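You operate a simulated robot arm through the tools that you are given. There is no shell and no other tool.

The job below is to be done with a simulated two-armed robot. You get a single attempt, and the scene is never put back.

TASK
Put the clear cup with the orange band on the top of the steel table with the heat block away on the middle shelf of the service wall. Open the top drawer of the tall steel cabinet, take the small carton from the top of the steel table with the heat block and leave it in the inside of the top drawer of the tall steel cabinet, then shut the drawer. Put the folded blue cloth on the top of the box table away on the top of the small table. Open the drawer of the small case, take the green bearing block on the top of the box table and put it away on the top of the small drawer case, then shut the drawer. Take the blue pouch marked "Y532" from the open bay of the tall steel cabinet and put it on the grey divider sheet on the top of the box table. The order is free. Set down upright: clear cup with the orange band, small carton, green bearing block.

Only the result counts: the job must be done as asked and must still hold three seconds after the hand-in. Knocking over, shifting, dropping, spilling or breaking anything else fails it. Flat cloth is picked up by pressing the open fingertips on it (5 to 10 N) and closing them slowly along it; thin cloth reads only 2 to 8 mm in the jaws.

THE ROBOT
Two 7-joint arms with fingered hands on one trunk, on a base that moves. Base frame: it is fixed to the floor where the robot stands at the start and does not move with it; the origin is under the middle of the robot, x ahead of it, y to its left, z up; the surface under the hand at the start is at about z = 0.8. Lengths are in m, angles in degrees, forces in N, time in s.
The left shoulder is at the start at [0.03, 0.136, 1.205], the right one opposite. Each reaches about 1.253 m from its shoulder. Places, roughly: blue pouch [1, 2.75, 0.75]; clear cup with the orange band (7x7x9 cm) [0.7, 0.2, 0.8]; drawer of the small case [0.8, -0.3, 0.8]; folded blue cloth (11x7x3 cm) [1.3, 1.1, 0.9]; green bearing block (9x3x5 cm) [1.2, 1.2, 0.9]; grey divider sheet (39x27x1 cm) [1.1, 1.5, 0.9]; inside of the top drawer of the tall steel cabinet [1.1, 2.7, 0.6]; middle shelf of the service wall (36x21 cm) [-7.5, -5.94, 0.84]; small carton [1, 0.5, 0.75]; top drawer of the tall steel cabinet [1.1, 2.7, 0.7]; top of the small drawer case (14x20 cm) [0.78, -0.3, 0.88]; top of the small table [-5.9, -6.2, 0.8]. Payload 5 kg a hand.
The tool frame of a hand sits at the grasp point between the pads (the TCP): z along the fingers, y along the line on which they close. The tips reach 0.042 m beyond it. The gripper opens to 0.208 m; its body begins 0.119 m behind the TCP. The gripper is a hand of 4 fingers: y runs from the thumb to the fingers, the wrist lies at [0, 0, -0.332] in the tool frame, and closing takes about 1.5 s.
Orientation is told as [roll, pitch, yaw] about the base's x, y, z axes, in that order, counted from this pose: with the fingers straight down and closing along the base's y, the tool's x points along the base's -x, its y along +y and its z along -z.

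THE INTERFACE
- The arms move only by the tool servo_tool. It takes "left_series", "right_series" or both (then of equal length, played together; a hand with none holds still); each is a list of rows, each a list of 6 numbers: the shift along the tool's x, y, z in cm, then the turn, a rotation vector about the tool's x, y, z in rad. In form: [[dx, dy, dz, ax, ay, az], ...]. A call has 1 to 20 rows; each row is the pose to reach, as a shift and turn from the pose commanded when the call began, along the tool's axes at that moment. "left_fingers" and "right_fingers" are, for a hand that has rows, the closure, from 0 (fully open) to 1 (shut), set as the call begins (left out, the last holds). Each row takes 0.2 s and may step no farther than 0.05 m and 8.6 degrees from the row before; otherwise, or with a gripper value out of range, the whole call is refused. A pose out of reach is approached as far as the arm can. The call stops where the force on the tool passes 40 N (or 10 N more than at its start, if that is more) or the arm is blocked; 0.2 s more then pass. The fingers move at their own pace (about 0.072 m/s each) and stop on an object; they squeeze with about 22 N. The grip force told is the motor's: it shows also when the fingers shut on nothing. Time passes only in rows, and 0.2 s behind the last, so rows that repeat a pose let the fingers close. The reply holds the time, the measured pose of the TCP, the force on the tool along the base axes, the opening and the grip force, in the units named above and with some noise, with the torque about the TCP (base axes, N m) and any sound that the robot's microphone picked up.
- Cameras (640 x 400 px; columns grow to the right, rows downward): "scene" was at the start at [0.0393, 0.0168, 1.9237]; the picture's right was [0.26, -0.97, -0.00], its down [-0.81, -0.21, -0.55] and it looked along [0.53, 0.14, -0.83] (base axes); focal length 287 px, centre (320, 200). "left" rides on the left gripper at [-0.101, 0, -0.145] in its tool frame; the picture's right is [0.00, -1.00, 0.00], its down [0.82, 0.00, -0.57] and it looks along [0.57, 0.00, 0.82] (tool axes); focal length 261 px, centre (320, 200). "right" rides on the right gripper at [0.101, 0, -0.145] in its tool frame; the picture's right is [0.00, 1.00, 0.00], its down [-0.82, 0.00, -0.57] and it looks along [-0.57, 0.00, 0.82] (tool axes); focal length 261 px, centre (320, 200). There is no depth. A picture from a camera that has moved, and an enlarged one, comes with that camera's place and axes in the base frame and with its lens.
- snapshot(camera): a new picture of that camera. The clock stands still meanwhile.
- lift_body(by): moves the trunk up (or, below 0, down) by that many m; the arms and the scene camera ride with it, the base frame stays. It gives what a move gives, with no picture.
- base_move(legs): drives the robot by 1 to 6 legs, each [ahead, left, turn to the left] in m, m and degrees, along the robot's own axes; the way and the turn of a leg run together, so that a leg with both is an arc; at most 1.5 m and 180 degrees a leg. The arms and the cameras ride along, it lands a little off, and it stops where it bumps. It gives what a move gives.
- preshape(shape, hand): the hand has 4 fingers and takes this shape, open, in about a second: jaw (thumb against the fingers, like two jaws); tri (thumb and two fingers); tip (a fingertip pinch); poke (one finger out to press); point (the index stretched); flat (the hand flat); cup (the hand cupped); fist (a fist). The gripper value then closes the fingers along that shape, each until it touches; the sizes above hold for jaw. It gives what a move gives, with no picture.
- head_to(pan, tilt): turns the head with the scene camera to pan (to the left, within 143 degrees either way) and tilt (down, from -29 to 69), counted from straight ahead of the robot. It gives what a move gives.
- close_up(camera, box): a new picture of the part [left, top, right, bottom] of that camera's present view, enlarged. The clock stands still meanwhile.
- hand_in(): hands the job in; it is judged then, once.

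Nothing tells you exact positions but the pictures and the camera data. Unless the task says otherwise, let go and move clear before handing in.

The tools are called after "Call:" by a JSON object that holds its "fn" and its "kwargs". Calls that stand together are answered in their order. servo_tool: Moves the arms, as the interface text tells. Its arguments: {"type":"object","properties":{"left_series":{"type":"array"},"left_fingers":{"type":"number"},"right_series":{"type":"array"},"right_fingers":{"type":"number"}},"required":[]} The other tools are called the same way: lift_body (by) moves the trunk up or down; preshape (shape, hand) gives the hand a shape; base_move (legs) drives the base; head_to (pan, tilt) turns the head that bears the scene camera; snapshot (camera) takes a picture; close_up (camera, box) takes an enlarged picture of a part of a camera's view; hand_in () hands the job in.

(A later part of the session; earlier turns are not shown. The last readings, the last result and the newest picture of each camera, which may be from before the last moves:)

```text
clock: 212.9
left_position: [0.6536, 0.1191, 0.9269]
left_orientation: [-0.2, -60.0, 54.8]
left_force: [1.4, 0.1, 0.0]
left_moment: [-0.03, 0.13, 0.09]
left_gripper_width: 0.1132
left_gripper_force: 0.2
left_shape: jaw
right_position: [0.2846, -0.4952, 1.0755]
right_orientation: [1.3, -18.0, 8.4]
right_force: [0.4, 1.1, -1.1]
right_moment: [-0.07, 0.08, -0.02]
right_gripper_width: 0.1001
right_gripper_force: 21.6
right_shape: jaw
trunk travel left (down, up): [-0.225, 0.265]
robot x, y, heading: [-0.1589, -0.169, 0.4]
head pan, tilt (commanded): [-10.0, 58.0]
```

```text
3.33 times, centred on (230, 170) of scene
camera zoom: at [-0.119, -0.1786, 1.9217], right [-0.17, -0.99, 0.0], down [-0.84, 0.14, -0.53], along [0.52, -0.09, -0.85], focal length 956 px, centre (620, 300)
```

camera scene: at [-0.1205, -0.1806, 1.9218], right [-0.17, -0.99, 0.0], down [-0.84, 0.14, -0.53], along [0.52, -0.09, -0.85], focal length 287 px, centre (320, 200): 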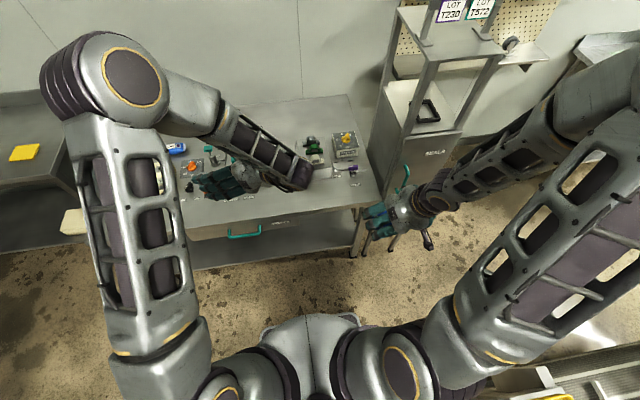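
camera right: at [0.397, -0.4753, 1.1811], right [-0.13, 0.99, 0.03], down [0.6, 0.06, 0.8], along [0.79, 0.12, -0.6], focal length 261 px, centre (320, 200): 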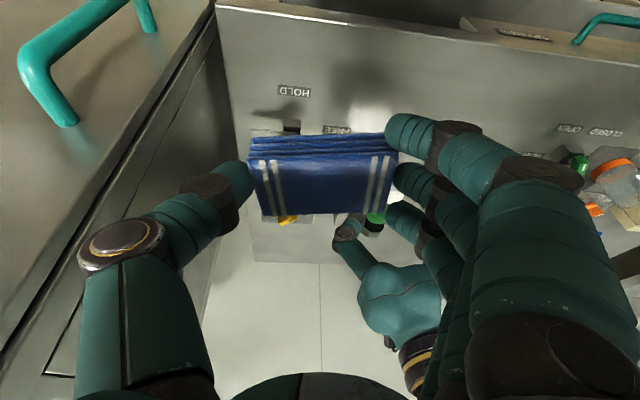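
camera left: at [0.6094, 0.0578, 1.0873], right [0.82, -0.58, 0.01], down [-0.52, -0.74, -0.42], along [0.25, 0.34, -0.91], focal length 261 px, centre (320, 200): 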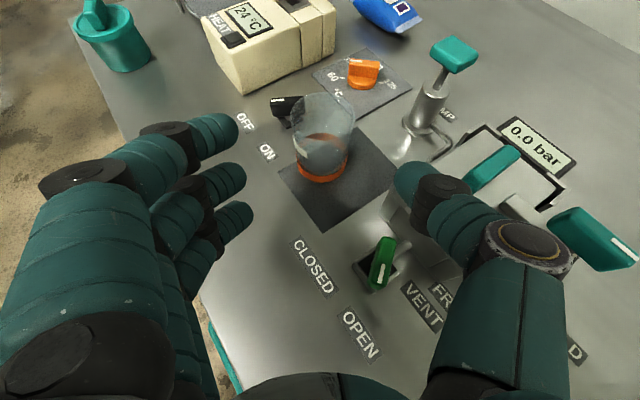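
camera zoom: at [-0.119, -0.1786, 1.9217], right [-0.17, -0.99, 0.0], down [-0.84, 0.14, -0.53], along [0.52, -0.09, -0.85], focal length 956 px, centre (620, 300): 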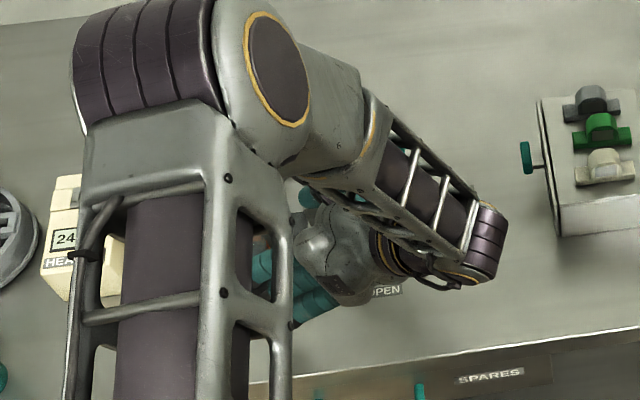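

The thumb would come too near the clamp's corner this way. I will instead take the cup with the hand leaning from the left (closing along x), so I raise the hand and reposition the base to the left.

Call:
{"fn": "servo_tool", "kwargs": {"left_series": [[-2.3, 0.4, -3.9, 0, 0, 0], [-4.7, 0.8, -7.9, 0, 0, 0], [-7, 1.2, -11.8, 0, 0, 0], [-9.4, 1.6, -15.7, 0, 0, 0], [-11.7, 2, -19.6, 0, 0, 0]]}}

Call:
{"fn": "base_move", "kwargs": {"legs": [[0, 0.5, 0], [0.22, 0, 0]]}}

Call:
{"fn": "snapshot", "kwargs": {"camera": "scene"}}

```text
clock: 214.1
left_position: [0.5681, 0.041, 1.1261]
left_orientation: [-0.1, -60.1, 54.7]
left_force: [-0.5, -0.3, 0.0]
left_moment: [-0.01, -0.05, -0.09]
left_gripper_width: 0.1128
left_gripper_force: 0.0
left_shape: jaw
right_position: [0.2815, -0.4958, 1.0752]
right_orientation: [1.5, -18.1, 8.4]
right_force: [-0.9, -0.1, -1.1]
right_moment: [0.05, -0.09, 0.02]
right_gripper_width: 0.1005
right_gripper_force: 22.4
right_shape: jaw
trunk travel left (down, up): [-0.225, 0.265]
robot x, y, heading: [-0.1581, -0.1665, 0.8]
head pan, tilt (commanded): [-10.0, 58.0]
```

```text
clock: 218.4
left_position: [0.7948, 0.5503, 1.1237]
left_orientation: [-0.1, -60.0, 54.3]
left_force: [0.5, -0.2, -0.3]
left_moment: [0.07, 0.01, 0.1]
left_gripper_width: 0.113
left_gripper_force: 0.0
left_shape: jaw
right_position: [0.5016, 0.0153, 1.076]
right_orientation: [1.6, -18.0, 7.9]
right_force: [0.9, -0.2, -0.6]
right_moment: [0.03, 0.16, 0.0]
right_gripper_width: 0.1004
right_gripper_force: 22.5
right_shape: jaw
trunk travel left (down, up): [-0.225, 0.265]
robot x, y, heading: [0.0565, 0.3479, 0.0]
head pan, tilt (commanded): [-10.0, 58.0]
```

```text
taken
camera scene: at [0.1018, 0.3348, 1.9218], right [-0.18, -0.98, 0.0], down [-0.84, 0.15, -0.53], along [0.52, -0.09, -0.85], focal length 287 px, centre (320, 200)
```

scene: 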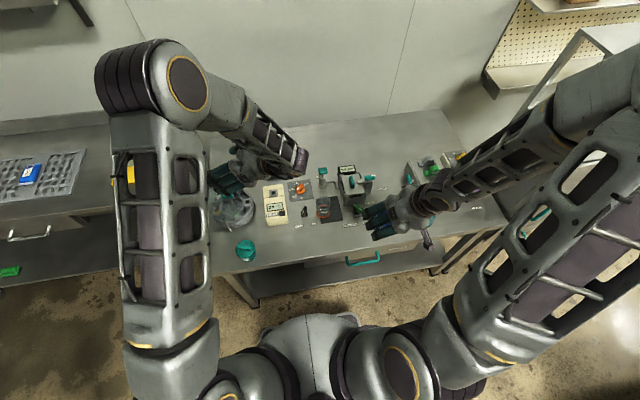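

I rotate the left hand clockwise to point to the right and 45 degrees down, above the cup region.

Call:
{"fn": "servo_tool", "kwargs": {"left_series": [[0.62, -0.22, -1.04, 0.1112, 0.0059, 0.0853], [1.25, -0.44, -2.07, 0.2223, 0.0118, 0.1706], [1.87, -0.66, -3.11, 0.3335, 0.0177, 0.2559], [2.5, -0.88, -4.15, 0.4446, 0.0236, 0.3412], [3.12, -1.1, -5.19, 0.5558, 0.0294, 0.4264], [3.75, -1.32, -6.22, 0.6669, 0.0353, 0.5117], [4.37, -1.54, -7.26, 0.7781, 0.0412, 0.597], [5.0, -1.76, -8.3, 0.8892, 0.0471, 0.6823], [5.62, -1.98, -9.34, 1.0004, 0.053, 0.7676], [6.24, -2.19, -10.37, 1.1115, 0.0589, 0.8529], [6.87, -2.41, -11.41, 1.2227, 0.0648, 0.9382], [7.49, -2.63, -12.45, 1.3338, 0.0707, 1.0235], [8.12, -2.85, -13.48, 1.445, 0.0766, 1.1088], [8.74, -3.07, -14.52, 1.5561, 0.0824, 1.194], [9.37, -3.29, -15.56, 1.6673, 0.0883, 1.2793], [9.99, -3.51, -16.6, 1.7784, 0.0942, 1.3646], [10.62, -3.73, -17.63, 1.8896, 0.1001, 1.4499], [11.24, -3.95, -18.67, 2.0007, 0.106, 1.5352]]}}

Call:
{"fn": "snapshot", "kwargs": {"camera": "left"}}

Call:
{"fn": "snapshot", "kwargs": {"camera": "scene"}}

```text
clock: 222.2
left_position: [0.7011, 0.351, 1.1222]
left_orientation: [0.0, -45.2, -90.3]
left_force: [-0.4, -0.2, -0.3]
left_moment: [-0.01, 0.02, -0.01]
left_gripper_width: 0.1133
left_gripper_force: 0.1
left_shape: jaw
right_position: [0.5019, 0.0153, 1.0743]
right_orientation: [1.6, -18.1, 7.9]
right_force: [1.2, -0.8, -0.6]
right_moment: [0.1, 0.04, 0.03]
right_gripper_width: 0.1004
right_gripper_force: 21.5
right_shape: jaw
trunk travel left (down, up): [-0.225, 0.265]
robot x, y, heading: [0.0596, 0.3521, -0.4]
head pan, tilt (commanded): [-10.0, 58.0]
```

```text
taken
camera left: at [0.701, 0.3823, 1.2964], right [-1.0, 0.0, 0.0], down [0.0, 0.98, -0.18], along [0.0, -0.18, -0.98], focal length 261 px, centre (320, 200)
```

left: 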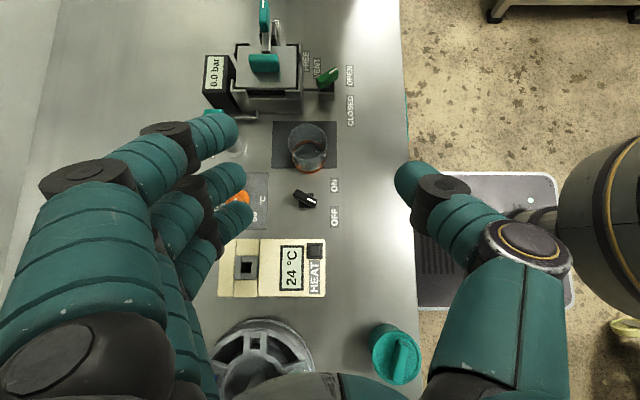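

```text
taken
camera scene: at [0.101, 0.3336, 1.9218], right [-0.18, -0.98, 0.0], down [-0.84, 0.15, -0.53], along [0.52, -0.09, -0.85], focal length 287 px, centre (320, 200)
```

scene: 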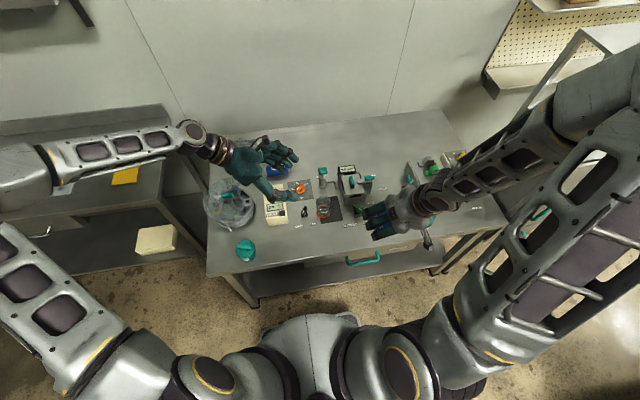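

The cup is at about [0.716, 0.203] from this view and the way is free. I move to the pre-grasp point.

Call:
{"fn": "servo_tool", "kwargs": {"left_series": [[1.8, 0.4, 3.4, 0, 0, 0], [3.5, 0.7, 6.9, 0, 0, 0], [5.3, 1.1, 10.3, 0, 0, 0], [7.05, 1.4, 13.8, 0, 0, 0]]}}

Call:
{"fn": "snapshot", "kwargs": {"camera": "left"}}

```text
clock: 223.2
left_position: [0.7142, 0.304, 0.9737]
left_orientation: [0.0, -45.1, -90.1]
left_force: [0.0, -0.2, 0.3]
left_moment: [-0.02, 0.07, -0.13]
left_gripper_width: 0.1128
left_gripper_force: 0.0
left_shape: jaw
right_position: [0.5023, 0.0157, 1.0741]
right_orientation: [1.5, -18.1, 8.0]
right_force: [0.5, 0.0, -0.2]
right_moment: [0.02, 0.06, -0.01]
right_gripper_width: 0.1001
right_gripper_force: 22.2
right_shape: jaw
trunk travel left (down, up): [-0.225, 0.265]
robot x, y, heading: [0.062, 0.3474, -0.3]
head pan, tilt (commanded): [-10.0, 58.0]
```

```text
taken
camera left: at [0.7154, 0.3346, 1.1477], right [-1.0, 0.0, 0.0], down [0.0, 0.98, -0.18], along [0.0, -0.18, -0.98], focal length 261 px, centre (320, 200)
```

left: 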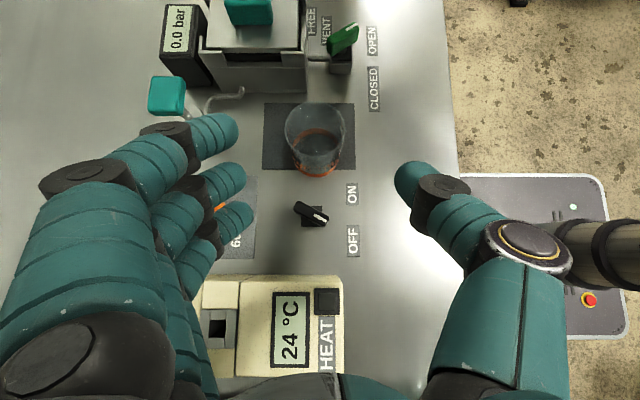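

The cup is centred within half a centimetre. I approach along the finger direction.

Call:
{"fn": "servo_tool", "kwargs": {"left_series": [[0, 0.2, 3, 0, 0, 0], [0, 0.5, 6, 0, 0, 0], [0, 0.5, 9, 0, 0, 0]]}}

Call:
{"fn": "snapshot", "kwargs": {"camera": "left"}}

```text
clock: 224.0
left_position: [0.7183, 0.2384, 0.9099]
left_orientation: [0.1, -45.0, -90.2]
left_force: [1.5, 0.7, 0.0]
left_moment: [-0.03, 0.08, -0.12]
left_gripper_width: 0.1127
left_gripper_force: 0.1
left_shape: jaw
right_position: [0.502, 0.0138, 1.0747]
right_orientation: [1.6, -18.1, 7.9]
right_force: [0.4, 0.1, -0.3]
right_moment: [0.11, 0.04, 0.05]
right_gripper_width: 0.1004
right_gripper_force: 22.1
right_shape: jaw
trunk travel left (down, up): [-0.225, 0.265]
robot x, y, heading: [0.0615, 0.3504, -0.2]
head pan, tilt (commanded): [-10.0, 58.0]
```

```text
taken
camera left: at [0.7195, 0.2693, 1.0841], right [-1.0, 0.0, 0.0], down [0.0, 0.98, -0.18], along [0.0, -0.18, -0.98], focal length 261 px, centre (320, 200)
```

left: 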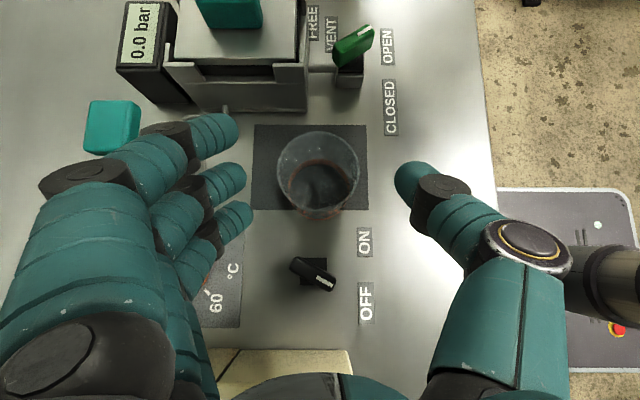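

Call:
{"fn": "servo_tool", "kwargs": {"left_series": [[0, 0.2, 2.2, 0, 0, 0], [0, 0.2, 4.4, 0, 0, 0]]}}

Call:
{"fn": "snapshot", "kwargs": {"camera": "left"}}

```text
clock: 224.6
left_position: [0.7171, 0.2085, 0.8822]
left_orientation: [0.1, -45.0, -90.2]
left_force: [-0.3, 0.5, 0.6]
left_moment: [0.04, 0.01, -0.01]
left_gripper_width: 0.1131
left_gripper_force: 0.0
left_shape: jaw
right_position: [0.5015, 0.015, 1.0748]
right_orientation: [1.5, -18.1, 7.9]
right_force: [-0.6, 0.6, -0.4]
right_moment: [-0.03, 0.01, -0.02]
right_gripper_width: 0.1003
right_gripper_force: 21.8
right_shape: jaw
trunk travel left (down, up): [-0.225, 0.265]
robot x, y, heading: [0.0616, 0.347, -0.1]
head pan, tilt (commanded): [-10.0, 58.0]
```

```text
taken
camera left: at [0.7184, 0.2395, 1.056], right [-1.0, 0.0, 0.0], down [0.0, 0.98, -0.18], along [0.0, -0.18, -0.98], focal length 261 px, centre (320, 200)
```

left: 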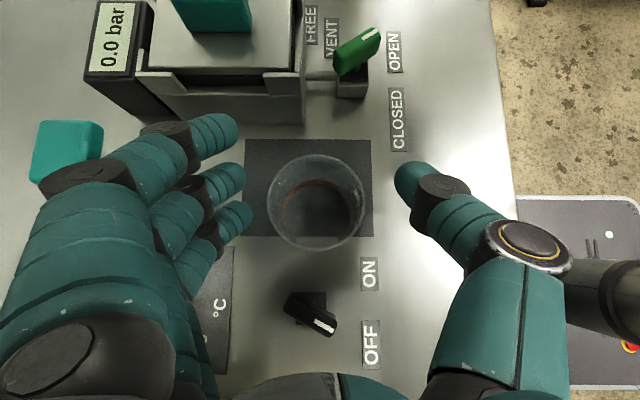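

I lower 1 cm for a better hold and close the fingers gently around the cup.

Call:
{"fn": "servo_tool", "kwargs": {"left_series": [[0.35, 0.2, 0.35, 0, 0, 0], [0.7, 0.3, 0.7, 0, 0, 0]]}}

Call:
{"fn": "servo_tool", "kwargs": {"left_series": [[0, 0, 0, 0, 0, 0], [0, 0, 0, 0, 0, 0], [0, 0, 0, 0, 0, 0], [0, 0, 0, 0, 0, 0]], "left_fingers": 0.72}}

Call:
{"fn": "snapshot", "kwargs": {"camera": "left"}}

```text
clock: 225.2
left_position: [0.7206, 0.2077, 0.8708]
left_orientation: [0.1, -45.1, -90.2]
left_force: [0.0, -0.4, -0.4]
left_moment: [0.0, -0.01, 0.01]
left_gripper_width: 0.113
left_gripper_force: 0.1
left_shape: jaw
right_position: [0.5012, 0.0145, 1.0748]
right_orientation: [1.4, -18.0, 8.0]
right_force: [0.2, 0.4, -0.1]
right_moment: [-0.02, 0.0, -0.02]
right_gripper_width: 0.1004
right_gripper_force: 22.2
right_shape: jaw
trunk travel left (down, up): [-0.225, 0.265]
robot x, y, heading: [0.0571, 0.3495, -0.3]
head pan, tilt (commanded): [-10.0, 58.0]
```

```text
clock: 226.2
left_position: [0.7211, 0.2079, 0.872]
left_orientation: [0.1, -45.1, -90.0]
left_force: [-1.0, -0.1, 0.6]
left_moment: [0.0, -0.02, -0.01]
left_gripper_width: 0.059
left_gripper_force: 0.1
left_shape: jaw
right_position: [0.5022, 0.0147, 1.0761]
right_orientation: [1.5, -18.1, 7.9]
right_force: [0.1, -0.5, -0.6]
right_moment: [-0.01, 0.02, 0.01]
right_gripper_width: 0.1005
right_gripper_force: 22.0
right_shape: jaw
trunk travel left (down, up): [-0.225, 0.265]
robot x, y, heading: [0.0593, 0.3482, -0.3]
head pan, tilt (commanded): [-10.0, 58.0]
```

```text
taken
camera left: at [0.7215, 0.2391, 1.0452], right [-1.0, 0.0, 0.0], down [0.0, 0.98, -0.18], along [0.0, -0.18, -0.98], focal length 261 px, centre (320, 200)
```

left: 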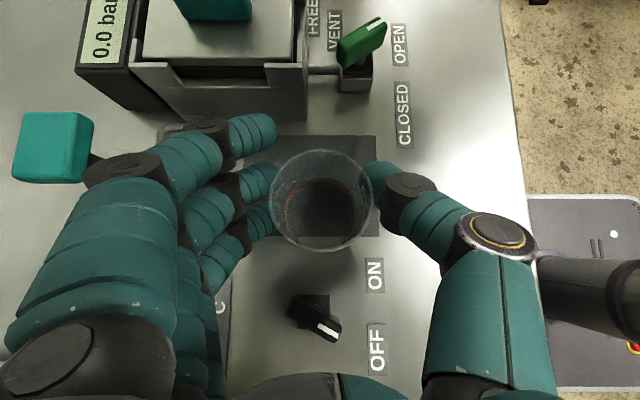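

Call:
{"fn": "servo_tool", "kwargs": {"left_series": [[0, 0, 0, 0, 0, 0], [0, 0, 0, 0, 0, 0], [0, 0, 0, 0, 0, 0], [0, 0, 0, 0, 0, 0]], "left_fingers": 0.9}}

Call:
{"fn": "snapshot", "kwargs": {"camera": "left"}}

```text
clock: 227.2
left_position: [0.721, 0.2082, 0.8717]
left_orientation: [0.1, -45.1, -90.2]
left_force: [-0.7, 0.5, 2.2]
left_moment: [0.02, -0.03, 0.05]
left_gripper_width: 0.0369
left_gripper_force: 21.9
left_shape: jaw
right_position: [0.5008, 0.0154, 1.0754]
right_orientation: [1.4, -18.1, 7.9]
right_force: [0.2, -0.7, -0.6]
right_moment: [0.02, 0.02, -0.02]
right_gripper_width: 0.1001
right_gripper_force: 22.1
right_shape: jaw
trunk travel left (down, up): [-0.225, 0.265]
robot x, y, heading: [0.0597, 0.3516, -0.3]
head pan, tilt (commanded): [-10.0, 58.0]
```

```text
taken
camera left: at [0.7214, 0.2391, 1.0454], right [-1.0, 0.0, 0.0], down [0.0, 0.98, -0.18], along [0.0, -0.18, -0.98], focal length 261 px, centre (320, 200)
```

left: 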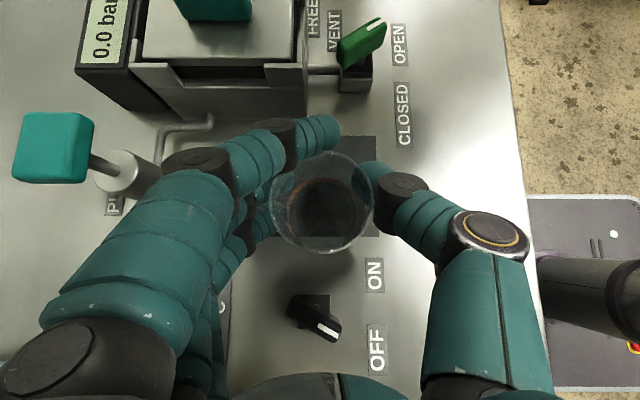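

The cup is gripped (22 N). I lift it slowly and straight.

Call:
{"fn": "servo_tool", "kwargs": {"left_series": [[-0.35, 0, -0.35, 0, 0, 0], [-0.7, 0, -0.7, 0, 0, 0], [-1.4, 0, -1.4, 0, 0, 0], [-2.1, 0, -2.1, 0, 0, 0]]}}

Call:
{"fn": "snapshot", "kwargs": {"camera": "left"}}

Call:
{"fn": "close_up", "kwargs": {"camera": "scene", "box": [190, 110, 400, 250]}}

```text
clock: 228.2
left_position: [0.7221, 0.2076, 0.9007]
left_orientation: [0.2, -45.0, -90.3]
left_force: [-0.5, 0.2, -0.5]
left_moment: [0.0, -0.03, 0.04]
left_gripper_width: 0.0369
left_gripper_force: 22.0
left_shape: jaw
right_position: [0.5012, 0.0144, 1.075]
right_orientation: [1.4, -18.1, 7.9]
right_force: [-0.8, -0.9, 0.4]
right_moment: [-0.02, -0.01, 0.02]
right_gripper_width: 0.1001
right_gripper_force: 22.5
right_shape: jaw
trunk travel left (down, up): [-0.225, 0.265]
robot x, y, heading: [0.0608, 0.3522, -0.3]
head pan, tilt (commanded): [-10.0, 58.0]
```

```text
taken
camera left: at [0.7229, 0.2386, 1.0743], right [-1.0, 0.0, 0.0], down [0.0, 0.98, -0.18], along [0.0, -0.18, -0.98], focal length 261 px, centre (320, 200)
```

left: 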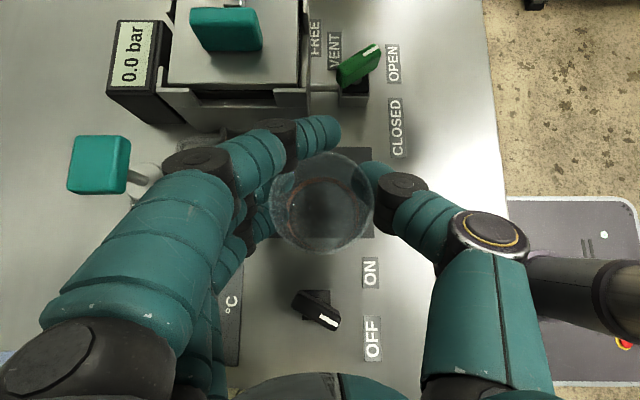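

```text
2.86 times, centred on (295, 180) of scene
camera zoom: at [0.0996, 0.3349, 1.9218], right [-0.18, -0.98, 0.0], down [-0.83, 0.15, -0.53], along [0.52, -0.09, -0.85], focal length 819 px, centre (391, 257)
```

zoom: 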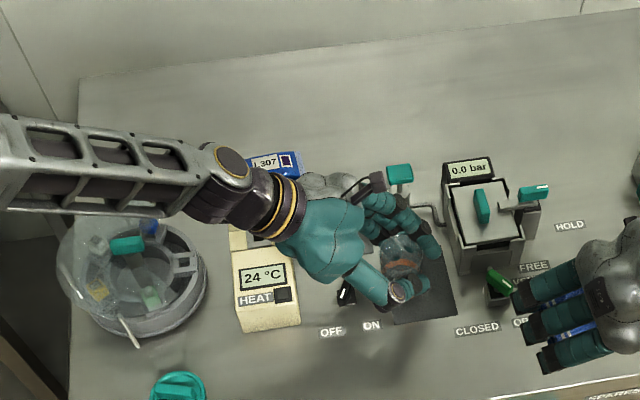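

The cup came up with the hand, upright. I lift it higher and draw it back toward the robot.

Call:
{"fn": "servo_tool", "kwargs": {"left_series": [[-2.5, 0, -2.5, 0, 0, 0], [-5, 0, -5, 0, 0, 0], [-7.5, 0, -7.5, 0, 0, 0], [-10, 0, -10, 0, 0, 0], [-12.5, 0, -12.5, 0, 0, 0], [-14, -3, -14, 0, 0, 0], [-14, -6.5, -14, 0, 0, 0], [-14, -10, -14, 0, 0, 0], [-14, -13.5, -14, 0, 0, 0], [-14, -17, -14, 0, 0, 0]]}}

Call:
{"fn": "snapshot", "kwargs": {"camera": "left"}}

Call:
{"fn": "snapshot", "kwargs": {"camera": "scene"}}

```text
clock: 230.4
left_position: [0.5505, 0.2118, 1.0985]
left_orientation: [0.2, -45.1, -90.2]
left_force: [-0.6, 0.1, -0.5]
left_moment: [0.03, -0.01, 0.0]
left_gripper_width: 0.0363
left_gripper_force: 22.3
left_shape: jaw
right_position: [0.4991, 0.0157, 1.076]
right_orientation: [1.4, -18.2, 7.9]
right_force: [-1.0, -0.5, 0.2]
right_moment: [0.01, -0.07, 0.07]
right_gripper_width: 0.1001
right_gripper_force: 22.1
right_shape: jaw
trunk travel left (down, up): [-0.225, 0.265]
robot x, y, heading: [0.0626, 0.3459, -0.3]
head pan, tilt (commanded): [-10.0, 58.0]
```

```text
taken
camera left: at [0.5517, 0.2421, 1.2722], right [-1.0, 0.0, 0.0], down [0.0, 0.98, -0.18], along [0.0, -0.18, -0.98], focal length 261 px, centre (320, 200)
```

left: 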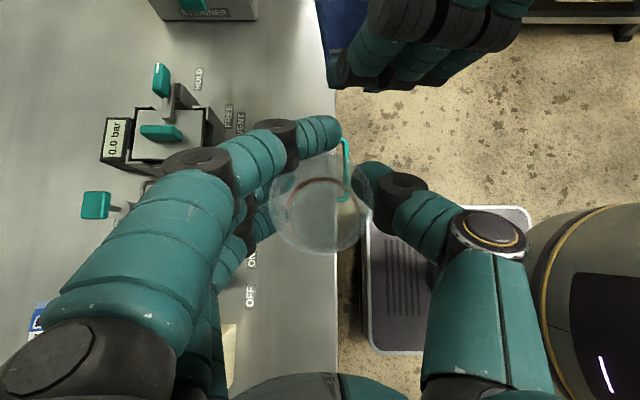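

```text
taken
camera scene: at [0.0985, 0.3348, 1.9219], right [-0.18, -0.98, 0.0], down [-0.83, 0.15, -0.53], along [0.52, -0.09, -0.85], focal length 287 px, centre (320, 200)
```

scene: 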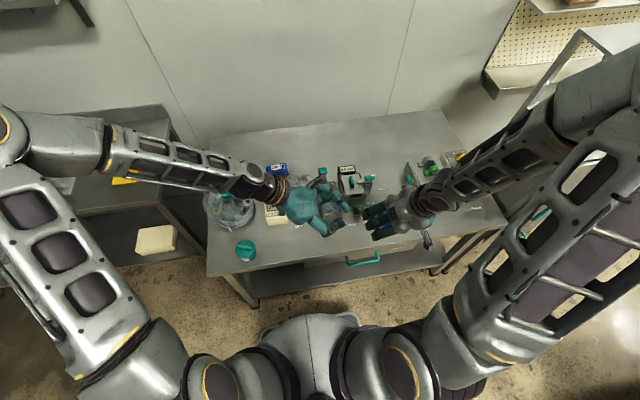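

The cup is held upright in the left hand, the cloth in the right. Now I plan the way to the small table and service wall: I back off and look to the right.

Call:
{"fn": "base_move", "kwargs": {"legs": [[-0.2, 0, 0]]}}

Call:
{"fn": "head_to", "kwargs": {"pan": -75, "tilt": 35}}

Call:
{"fn": "snapshot", "kwargs": {"camera": "scene"}}

Call:
{"fn": "head_to", "kwargs": {"pan": -115, "tilt": 30}}

Call:
{"fn": "snapshot", "kwargs": {"camera": "scene"}}

Call:
{"fn": "head_to", "kwargs": {"pan": -143, "tilt": 20}}

Call:
{"fn": "snapshot", "kwargs": {"camera": "scene"}}

```text
clock: 232.0
left_position: [0.3498, 0.2131, 1.0983]
left_orientation: [0.1, -45.1, -90.0]
left_force: [-1.2, -0.2, -0.3]
left_moment: [0.02, -0.11, 0.09]
left_gripper_width: 0.0364
left_gripper_force: 22.1
left_shape: jaw
right_position: [0.3013, 0.0174, 1.0751]
right_orientation: [1.5, -18.2, 8.3]
right_force: [-1.1, 0.9, 0.1]
right_moment: [0.0, -0.09, -0.01]
right_gripper_width: 0.1005
right_gripper_force: 22.4
right_shape: jaw
trunk travel left (down, up): [-0.225, 0.265]
robot x, y, heading: [-0.1404, 0.3443, 0.0]
head pan, tilt (commanded): [-10.0, 58.0]
```

```text
clock: 233.4
left_position: [0.3514, 0.214, 1.0973]
left_orientation: [0.1, -45.0, -89.8]
left_force: [0.2, -0.3, 0.4]
left_moment: [0.04, 0.0, 0.03]
left_gripper_width: 0.0366
left_gripper_force: 21.6
left_shape: jaw
right_position: [0.3002, 0.0181, 1.0747]
right_orientation: [1.6, -18.0, 8.3]
right_force: [-0.2, -0.2, -0.1]
right_moment: [-0.01, 0.01, -0.01]
right_gripper_width: 0.1003
right_gripper_force: 22.2
right_shape: jaw
trunk travel left (down, up): [-0.225, 0.265]
robot x, y, heading: [-0.1395, 0.3474, 0.3]
head pan, tilt (commanded): [-75.0, 35.0]
```

```text
taken
camera scene: at [-0.1466, 0.2619, 1.9537], right [-0.96, -0.26, 0.0], down [-0.15, 0.55, -0.82], along [0.21, -0.79, -0.57], focal length 287 px, centre (320, 200)
```

scene: 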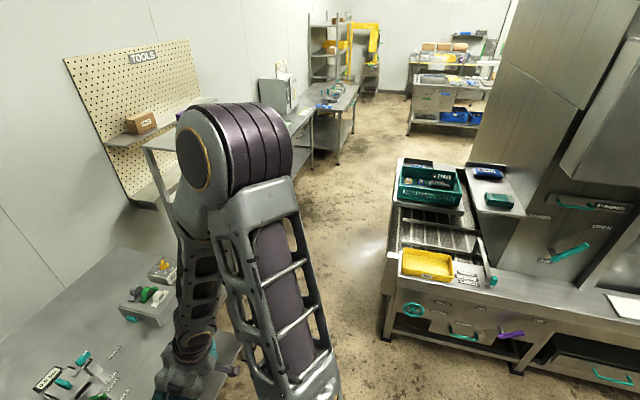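

```text
clock: 234.5
left_position: [0.3496, 0.2136, 1.0979]
left_orientation: [0.0, -45.0, -89.8]
left_force: [-0.2, 0.3, 0.0]
left_moment: [0.0, -0.02, 0.02]
left_gripper_width: 0.0365
left_gripper_force: 21.4
left_shape: jaw
right_position: [0.3016, 0.0187, 1.0737]
right_orientation: [1.5, -18.1, 8.3]
right_force: [-0.5, 0.3, -1.1]
right_moment: [-0.01, 0.0, 0.02]
right_gripper_width: 0.1003
right_gripper_force: 22.1
right_shape: jaw
trunk travel left (down, up): [-0.225, 0.265]
robot x, y, heading: [-0.1383, 0.35, 0.4]
head pan, tilt (commanded): [-115.0, 30.0]
```

```text
taken
camera scene: at [-0.2075, 0.2647, 1.9616], right [-0.91, 0.42, 0.0], down [0.21, 0.45, -0.87], along [-0.36, -0.79, -0.5], focal length 287 px, centre (320, 200)
```

scene: 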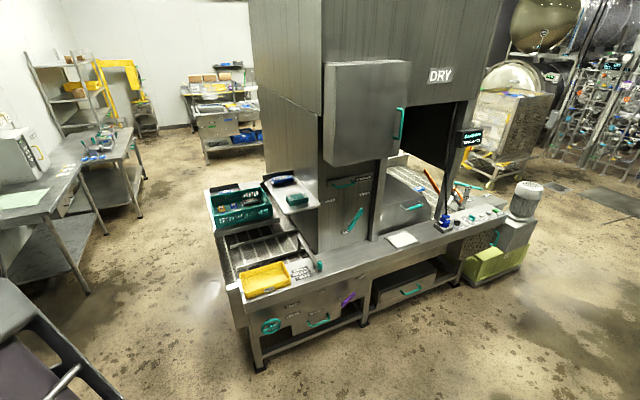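

```text
clock: 235.4
left_position: [0.3514, 0.2142, 1.0979]
left_orientation: [0.1, -45.0, -89.8]
left_force: [-0.8, 0.0, -1.2]
left_moment: [0.02, 0.02, 0.01]
left_gripper_width: 0.0367
left_gripper_force: 22.3
left_shape: jaw
right_position: [0.3007, 0.0192, 1.0758]
right_orientation: [1.5, -18.1, 8.3]
right_force: [-0.6, 0.2, -1.5]
right_moment: [-0.03, 0.05, -0.01]
right_gripper_width: 0.1005
right_gripper_force: 22.3
right_shape: jaw
trunk travel left (down, up): [-0.225, 0.265]
robot x, y, heading: [-0.1419, 0.3493, 0.1]
head pan, tilt (commanded): [-143.0, 20.0]
```

```text
taken
camera scene: at [-0.2438, 0.2905, 1.9776], right [-0.6, 0.8, 0.0], down [0.27, 0.21, -0.94], along [-0.75, -0.57, -0.34], focal length 287 px, centre (320, 200)
```

scene: 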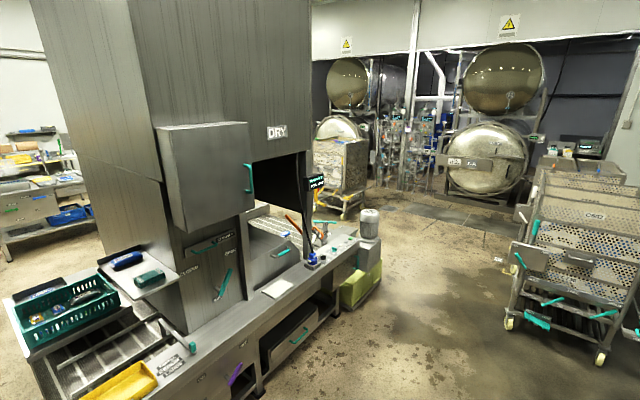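

The machine's near end is at x about -0.25, the SEALS bench front at about x = 0.52, so there is a corridor between them. I raise the trunk so the hands pass above everything, turn right by 90 degrees and look.

Call:
{"fn": "lift_body", "kwargs": {"by": 0.25}}

Call:
{"fn": "base_move", "kwargs": {"legs": [[0, 0, -90]]}}

Call:
{"fn": "head_to", "kwargs": {"pan": 0, "tilt": 35}}

Call:
{"fn": "snapshot", "kwargs": {"camera": "scene"}}

```text
clock: 238.0
left_position: [0.3518, 0.2131, 1.3485]
left_orientation: [0.1, -45.1, -89.7]
left_force: [0.3, 0.5, 0.1]
left_moment: [0.0, -0.04, 0.02]
left_gripper_width: 0.0367
left_gripper_force: 21.3
left_shape: jaw
right_position: [0.3017, 0.0177, 1.3258]
right_orientation: [1.4, -18.0, 8.3]
right_force: [0.0, -1.0, 0.3]
right_moment: [-0.01, -0.01, 0.0]
right_gripper_width: 0.1003
right_gripper_force: 21.5
right_shape: jaw
trunk travel left (down, up): [-0.475, 0.015]
robot x, y, heading: [-0.1396, 0.3528, -0.1]
head pan, tilt (commanded): [-143.0, 20.0]
```

```text
clock: 242.2
left_position: [-0.267, -0.1446, 1.3472]
left_orientation: [0.1, -45.2, -178.9]
left_force: [-0.2, 0.1, 0.4]
left_moment: [0.0, 0.01, 0.07]
left_gripper_width: 0.0362
left_gripper_force: 22.2
left_shape: jaw
right_position: [-0.4631, -0.0979, 1.3255]
right_orientation: [1.5, -18.1, -80.8]
right_force: [0.0, 0.3, -0.3]
right_moment: [0.06, 0.03, 0.03]
right_gripper_width: 0.0998
right_gripper_force: 21.8
right_shape: jaw
trunk travel left (down, up): [-0.475, 0.015]
robot x, y, heading: [-0.1405, 0.3464, -88.8]
head pan, tilt (commanded): [-143.0, 20.0]
```

```text
clock: 244.4
left_position: [-0.2671, -0.146, 1.3486]
left_orientation: [0.0, -45.1, -178.8]
left_force: [0.0, -0.1, -0.8]
left_moment: [-0.04, 0.0, 0.02]
left_gripper_width: 0.0366
left_gripper_force: 22.0
left_shape: jaw
right_position: [-0.4633, -0.0989, 1.3238]
right_orientation: [1.5, -18.2, -80.8]
right_force: [0.6, -0.4, -0.7]
right_moment: [0.01, -0.01, 0.03]
right_gripper_width: 0.1003
right_gripper_force: 22.7
right_shape: jaw
trunk travel left (down, up): [-0.475, 0.015]
robot x, y, heading: [-0.1386, 0.3503, -88.9]
head pan, tilt (commanded): [0.0, 35.0]
```

```text
taken
camera scene: at [-0.1391, 0.2886, 2.2038], right [-1.0, -0.02, 0.0], down [-0.01, 0.57, -0.82], along [0.02, -0.82, -0.57], focal length 287 px, centre (320, 200)
```

scene: 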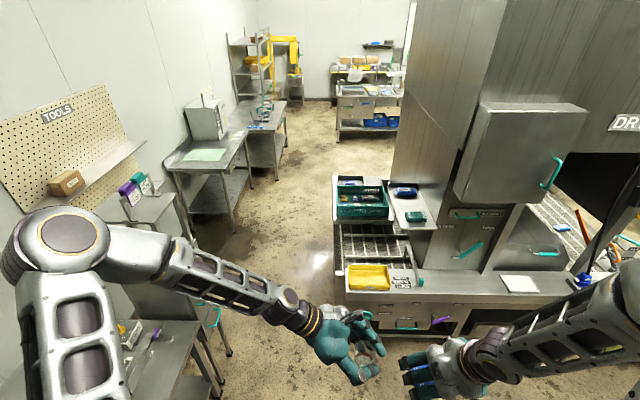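

The corridor is clear and wide enough. I shift to its middle and drive on.

Call:
{"fn": "base_move", "kwargs": {"legs": [[0, 0.24, -1.1], [1.2, 0, 0]]}}

Call:
{"fn": "snapshot", "kwargs": {"camera": "scene"}}

```text
clock: 251.9
left_position: [-0.0617, -1.356, 1.3485]
left_orientation: [0.1, -45.0, 179.1]
left_force: [-0.1, 0.3, -0.1]
left_moment: [0.0, -0.03, -0.02]
left_gripper_width: 0.0364
left_gripper_force: 22.0
left_shape: jaw
right_position: [-0.2563, -1.302, 1.3244]
right_orientation: [1.4, -18.2, -82.9]
right_force: [0.0, 0.1, -0.9]
right_moment: [-0.01, 0.0, 0.03]
right_gripper_width: 0.0999
right_gripper_force: 22.1
right_shape: jaw
trunk travel left (down, up): [-0.475, 0.015]
robot x, y, heading: [0.0807, -0.8699, -90.8]
head pan, tilt (commanded): [0.0, 35.0]
```

```text
taken
camera scene: at [0.0823, -0.9271, 2.2038], right [-1.0, 0.02, 0.0], down [0.01, 0.57, -0.82], along [-0.01, -0.82, -0.57], focal length 287 px, centre (320, 200)
```

scene: 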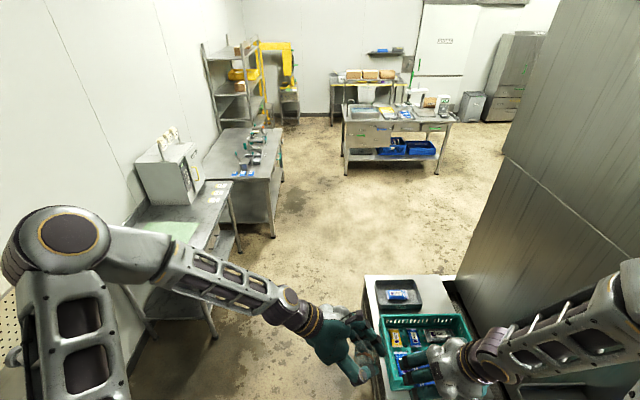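

Ahead is an open floor; behind the DRY cabinet (which ends at about y = -2.1) I can turn west. I drive on to about y = -3.3 and turn right.

Call:
{"fn": "base_move", "kwargs": {"legs": [[1.4, 0, 0.8], [1.0, 0, 0], [0, 0, -90]]}}

Call:
{"fn": "head_to", "kwargs": {"pan": 0, "tilt": 25}}

Call:
{"fn": "snapshot", "kwargs": {"camera": "scene"}}

```text
clock: 267.3
left_position: [-0.4673, -3.1047, 1.3483]
left_orientation: [0.1, -45.2, 90.0]
left_force: [0.3, 0.5, 0.2]
left_moment: [-0.01, -0.01, -0.03]
left_gripper_width: 0.0361
left_gripper_force: 22.0
left_shape: jaw
right_position: [-0.4178, -2.9083, 1.3254]
right_orientation: [1.5, -18.1, -171.8]
right_force: [0.5, 0.6, -0.5]
right_moment: [0.02, 0.03, -0.04]
right_gripper_width: 0.0981
right_gripper_force: 22.4
right_shape: jaw
trunk travel left (down, up): [-0.475, 0.015]
robot x, y, heading: [0.0208, -3.2407, -179.9]
head pan, tilt (commanded): [0.0, 35.0]
```

```text
clock: 268.1
left_position: [-0.4683, -3.1043, 1.3471]
left_orientation: [0.1, -45.1, 90.1]
left_force: [0.2, 1.5, 0.0]
left_moment: [0.03, 0.01, -0.02]
left_gripper_width: 0.0365
left_gripper_force: 21.9
left_shape: jaw
right_position: [-0.4176, -2.9088, 1.3241]
right_orientation: [1.5, -18.2, -171.8]
right_force: [-0.3, 0.1, -0.8]
right_moment: [0.0, -0.01, 0.02]
right_gripper_width: 0.0984
right_gripper_force: 22.4
right_shape: jaw
trunk travel left (down, up): [-0.475, 0.015]
robot x, y, heading: [0.0248, -3.2381, -179.9]
head pan, tilt (commanded): [0.0, 25.0]
```

```text
taken
camera scene: at [-0.0376, -3.2406, 2.2195], right [0.0, 1.0, 0.0], down [0.42, 0.0, -0.91], along [-0.91, 0.0, -0.42], focal length 287 px, centre (320, 200)
```

scene: 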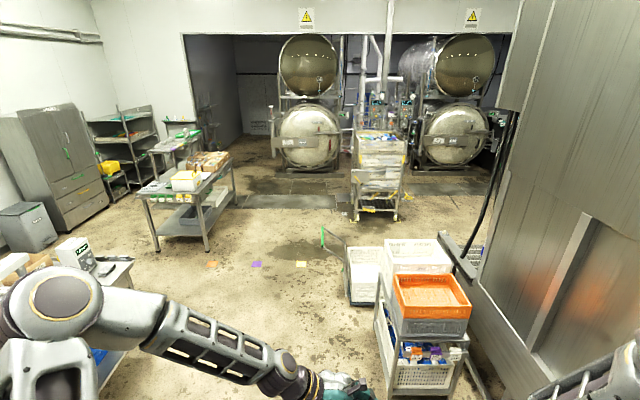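

I see the autoclave recess ahead. By calculation the small table is near pixel (176,141) and the service wall shelf near (214,126); I zoom there.

Call:
{"fn": "close_up", "kwargs": {"camera": "scene", "box": [80, 80, 280, 240]}}

Call:
{"fn": "close_up", "kwargs": {"camera": "scene", "box": [140, 90, 250, 180]}}

```text
2.50 times, centred on (180, 160) of scene
camera zoom: at [-0.0376, -3.2406, 2.2195], right [0.0, 1.0, 0.0], down [0.42, 0.0, -0.91], along [-0.91, 0.0, -0.42], focal length 717 px, centre (670, 300)
```

zoom: 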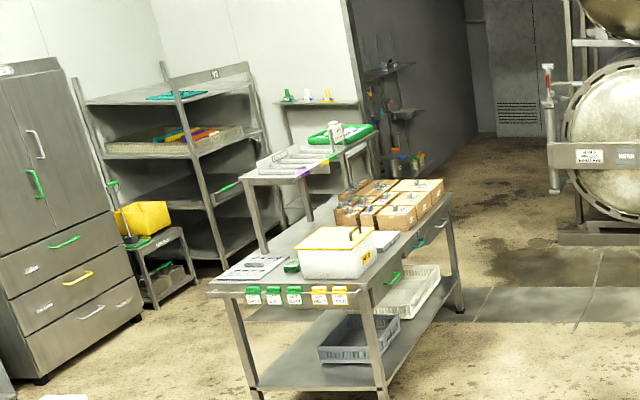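

```text
4.44 times, centred on (195, 135) of scene
camera zoom: at [-0.0376, -3.2406, 2.2195], right [0.0, 1.0, 0.0], down [0.42, 0.0, -0.91], along [-0.91, 0.0, -0.42], focal length 1274 px, centre (876, 489)
```

zoom: 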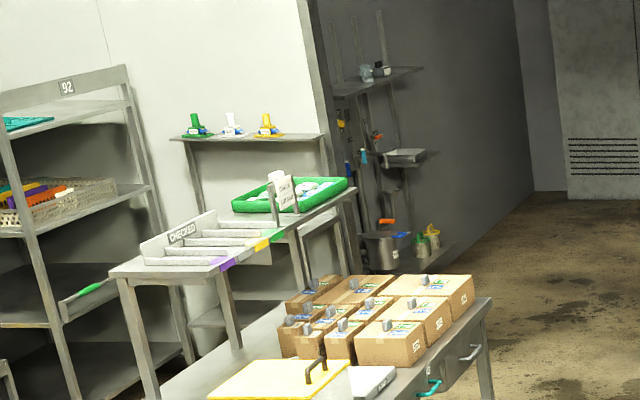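

The service wall is in the corner of the recess (shelves at about z 0.37, 0.84, 1.30) and the small table is the one with the trays beside it. I check the way ahead, especially near the carts.

Call:
{"fn": "close_up", "kwargs": {"camera": "scene", "box": [200, 190, 480, 400]}}

Call:
{"fn": "head_to", "kwargs": {"pan": 15, "tilt": 40}}

Call:
{"fn": "snapshot", "kwargs": {"camera": "scene"}}

```text
1.90 times, centred on (340, 295) of scene
camera zoom: at [-0.0376, -3.2406, 2.2195], right [0.0, 1.0, 0.0], down [0.42, 0.0, -0.91], along [-0.91, 0.0, -0.42], focal length 546 px, centre (282, 19)
```

zoom: 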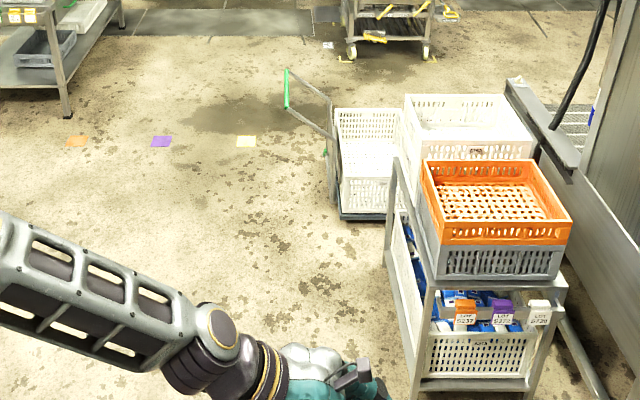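

```text
clock: 268.8
left_position: [-0.4669, -3.1044, 1.3472]
left_orientation: [0.0, -45.2, 90.1]
left_force: [0.1, 0.5, -0.4]
left_moment: [0.03, 0.0, 0.0]
left_gripper_width: 0.0364
left_gripper_force: 22.2
left_shape: jaw
right_position: [-0.4169, -2.9089, 1.3246]
right_orientation: [1.5, -18.1, -171.8]
right_force: [-0.1, 1.0, -0.5]
right_moment: [0.04, -0.01, 0.0]
right_gripper_width: 0.0985
right_gripper_force: 22.3
right_shape: jaw
trunk travel left (down, up): [-0.475, 0.015]
robot x, y, heading: [0.0257, -3.2393, -179.9]
head pan, tilt (commanded): [15.0, 40.0]
```

```text
taken
camera scene: at [-0.0276, -3.2628, 2.1963], right [-0.26, 0.97, 0.0], down [0.62, 0.17, -0.77], along [-0.74, -0.2, -0.64], focal length 287 px, centre (320, 200)
```

scene: 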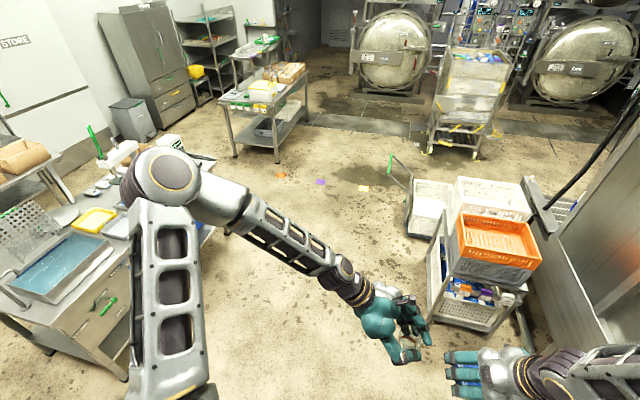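

A small trolley's handle reaches to about y = -3.2, so I keep to y about -3.75: I shift left and drive west in stages.

Call:
{"fn": "base_move", "kwargs": {"legs": [[0, 0.52, 0], [1.5, 0, 0]]}}

Call:
{"fn": "head_to", "kwargs": {"pan": 0, "tilt": 30}}

Call:
{"fn": "snapshot", "kwargs": {"camera": "scene"}}

```text
clock: 279.2
left_position: [-2.0282, -3.5725, 1.349]
left_orientation: [0.1, -45.1, 87.5]
left_force: [0.2, -0.4, 0.3]
left_moment: [-0.03, -0.01, 0.0]
left_gripper_width: 0.0365
left_gripper_force: 21.9
left_shape: jaw
right_position: [-1.9696, -3.3787, 1.3244]
right_orientation: [1.5, -18.1, -174.5]
right_force: [0.1, -0.6, -0.6]
right_moment: [-0.05, 0.01, 0.0]
right_gripper_width: 0.0982
right_gripper_force: 22.1
right_shape: jaw
trunk travel left (down, up): [-0.475, 0.015]
robot x, y, heading: [-1.5428, -3.729, 177.3]
head pan, tilt (commanded): [15.0, 40.0]
```

```text
clock: 280.0
left_position: [-2.028, -3.5723, 1.3484]
left_orientation: [0.1, -45.2, 87.5]
left_force: [-0.4, 0.0, -1.0]
left_moment: [-0.03, -0.04, -0.01]
left_gripper_width: 0.036
left_gripper_force: 22.6
left_shape: jaw
right_position: [-1.9701, -3.3787, 1.3246]
right_orientation: [1.5, -18.0, -174.4]
right_force: [0.2, -0.6, -0.5]
right_moment: [0.02, 0.01, 0.03]
right_gripper_width: 0.0981
right_gripper_force: 21.6
right_shape: jaw
trunk travel left (down, up): [-0.475, 0.015]
robot x, y, heading: [-1.5459, -3.73, 177.4]
head pan, tilt (commanded): [0.0, 30.0]
```

```text
taken
camera scene: at [-1.6038, -3.7283, 2.2115], right [0.04, 1.0, 0.0], down [0.5, -0.02, -0.87], along [-0.86, 0.04, -0.5], focal length 287 px, centre (320, 200)
```

scene: 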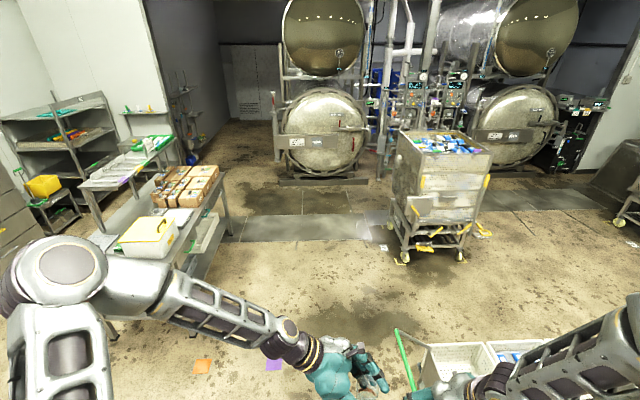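

Fine so far. I correct the heading and continue west.

Call:
{"fn": "base_move", "kwargs": {"legs": [[0.3, 0.12, 2.5], [1.5, 0, 0], [1.2, 0, 0]]}}

Call:
{"fn": "snapshot", "kwargs": {"camera": "scene"}}

Call:
{"fn": "head_to", "kwargs": {"pan": 40, "tilt": 30}}

Call:
{"fn": "snapshot", "kwargs": {"camera": "scene"}}

```text
clock: 295.0
left_position: [-5.0583, -3.6202, 1.347]
left_orientation: [0.1, -45.1, 88.4]
left_force: [0.3, 0.1, -0.3]
left_moment: [0.02, 0.0, 0.0]
left_gripper_width: 0.0362
left_gripper_force: 22.1
left_shape: jaw
right_position: [-5.0029, -3.4251, 1.3254]
right_orientation: [1.4, -18.2, -173.4]
right_force: [-1.2, 0.2, -0.3]
right_moment: [0.02, 0.0, -0.03]
right_gripper_width: 0.0983
right_gripper_force: 21.9
right_shape: jaw
trunk travel left (down, up): [-0.475, 0.015]
robot x, y, heading: [-4.5713, -3.7673, 178.5]
head pan, tilt (commanded): [0.0, 30.0]
```

```text
taken
camera scene: at [-4.6314, -3.7694, 2.2116], right [0.03, 1.0, 0.0], down [0.5, -0.01, -0.87], along [-0.87, 0.02, -0.5], focal length 287 px, centre (320, 200)
```

scene: 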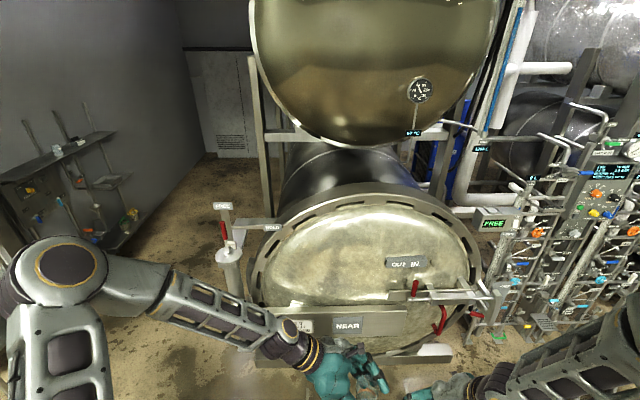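

```text
clock: 296.0
left_position: [-5.0576, -3.621, 1.347]
left_orientation: [0.1, -45.1, 88.4]
left_force: [-0.5, -0.5, 0.3]
left_moment: [0.01, 0.01, -0.02]
left_gripper_width: 0.0362
left_gripper_force: 21.7
left_shape: jaw
right_position: [-5.0034, -3.4255, 1.3251]
right_orientation: [1.4, -18.0, -173.6]
right_force: [0.6, 0.4, -0.6]
right_moment: [0.01, 0.02, -0.02]
right_gripper_width: 0.0983
right_gripper_force: 22.4
right_shape: jaw
trunk travel left (down, up): [-0.475, 0.015]
robot x, y, heading: [-4.5716, -3.7705, 178.4]
head pan, tilt (commanded): [40.0, 30.0]
```

```text
taken
camera scene: at [-4.612, -3.828, 2.2116], right [-0.62, 0.78, 0.0], down [0.39, 0.31, -0.87], along [-0.68, -0.54, -0.5], focal length 287 px, centre (320, 200)
```

scene: 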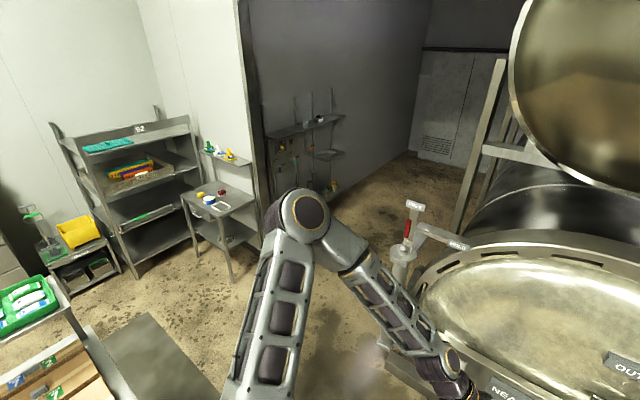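

The small table (with three jars) is at about [-5.9, -6.15], beside the corner of the service wall. I turn left to face south, keep clear of the autoclave, and go on.

Call:
{"fn": "base_move", "kwargs": {"legs": [[0, 0, 91.5], [0, -0.36, 0], [0.85, 0, 0]]}}

Call:
{"fn": "head_to", "kwargs": {"pan": -20, "tilt": 35}}

Call:
{"fn": "snapshot", "kwargs": {"camera": "scene"}}

```text
clock: 306.3
left_position: [-5.0978, -5.0992, 1.3477]
left_orientation: [0.1, -45.2, 178.8]
left_force: [-0.5, -0.6, 0.9]
left_moment: [0.01, -0.01, -0.03]
left_gripper_width: 0.0361
left_gripper_force: 22.3
left_shape: jaw
right_position: [-5.2913, -5.0445, 1.324]
right_orientation: [1.5, -18.2, -83.2]
right_force: [-0.2, 0.0, -0.8]
right_moment: [0.03, 0.01, 0.01]
right_gripper_width: 0.0978
right_gripper_force: 22.5
right_shape: jaw
trunk travel left (down, up): [-0.475, 0.015]
robot x, y, heading: [-4.9504, -4.6122, -90.9]
head pan, tilt (commanded): [40.0, 30.0]
```

```text
clock: 307.6
left_position: [-5.0972, -5.0998, 1.3485]
left_orientation: [0.0, -45.0, 178.8]
left_force: [-0.1, 0.4, -0.7]
left_moment: [0.01, 0.01, -0.03]
left_gripper_width: 0.0361
left_gripper_force: 21.9
left_shape: jaw
right_position: [-5.2912, -5.0457, 1.3241]
right_orientation: [1.5, -18.1, -83.2]
right_force: [0.3, 0.5, -0.2]
right_moment: [-0.01, -0.02, 0.01]
right_gripper_width: 0.0979
right_gripper_force: 21.7
right_shape: jaw
trunk travel left (down, up): [-0.475, 0.015]
robot x, y, heading: [-4.949, -4.6132, -91.4]
head pan, tilt (commanded): [-20.0, 35.0]
```

```text
taken
camera scene: at [-4.9805, -4.6663, 2.2037], right [-0.93, 0.36, 0.0], down [0.21, 0.53, -0.82], along [-0.3, -0.76, -0.57], focal length 287 px, centre (320, 200)
```

scene: 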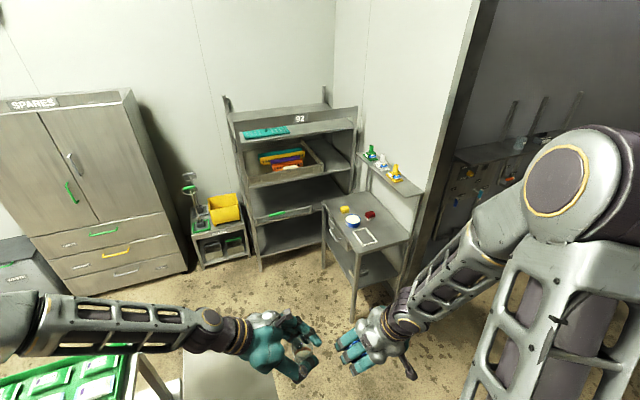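

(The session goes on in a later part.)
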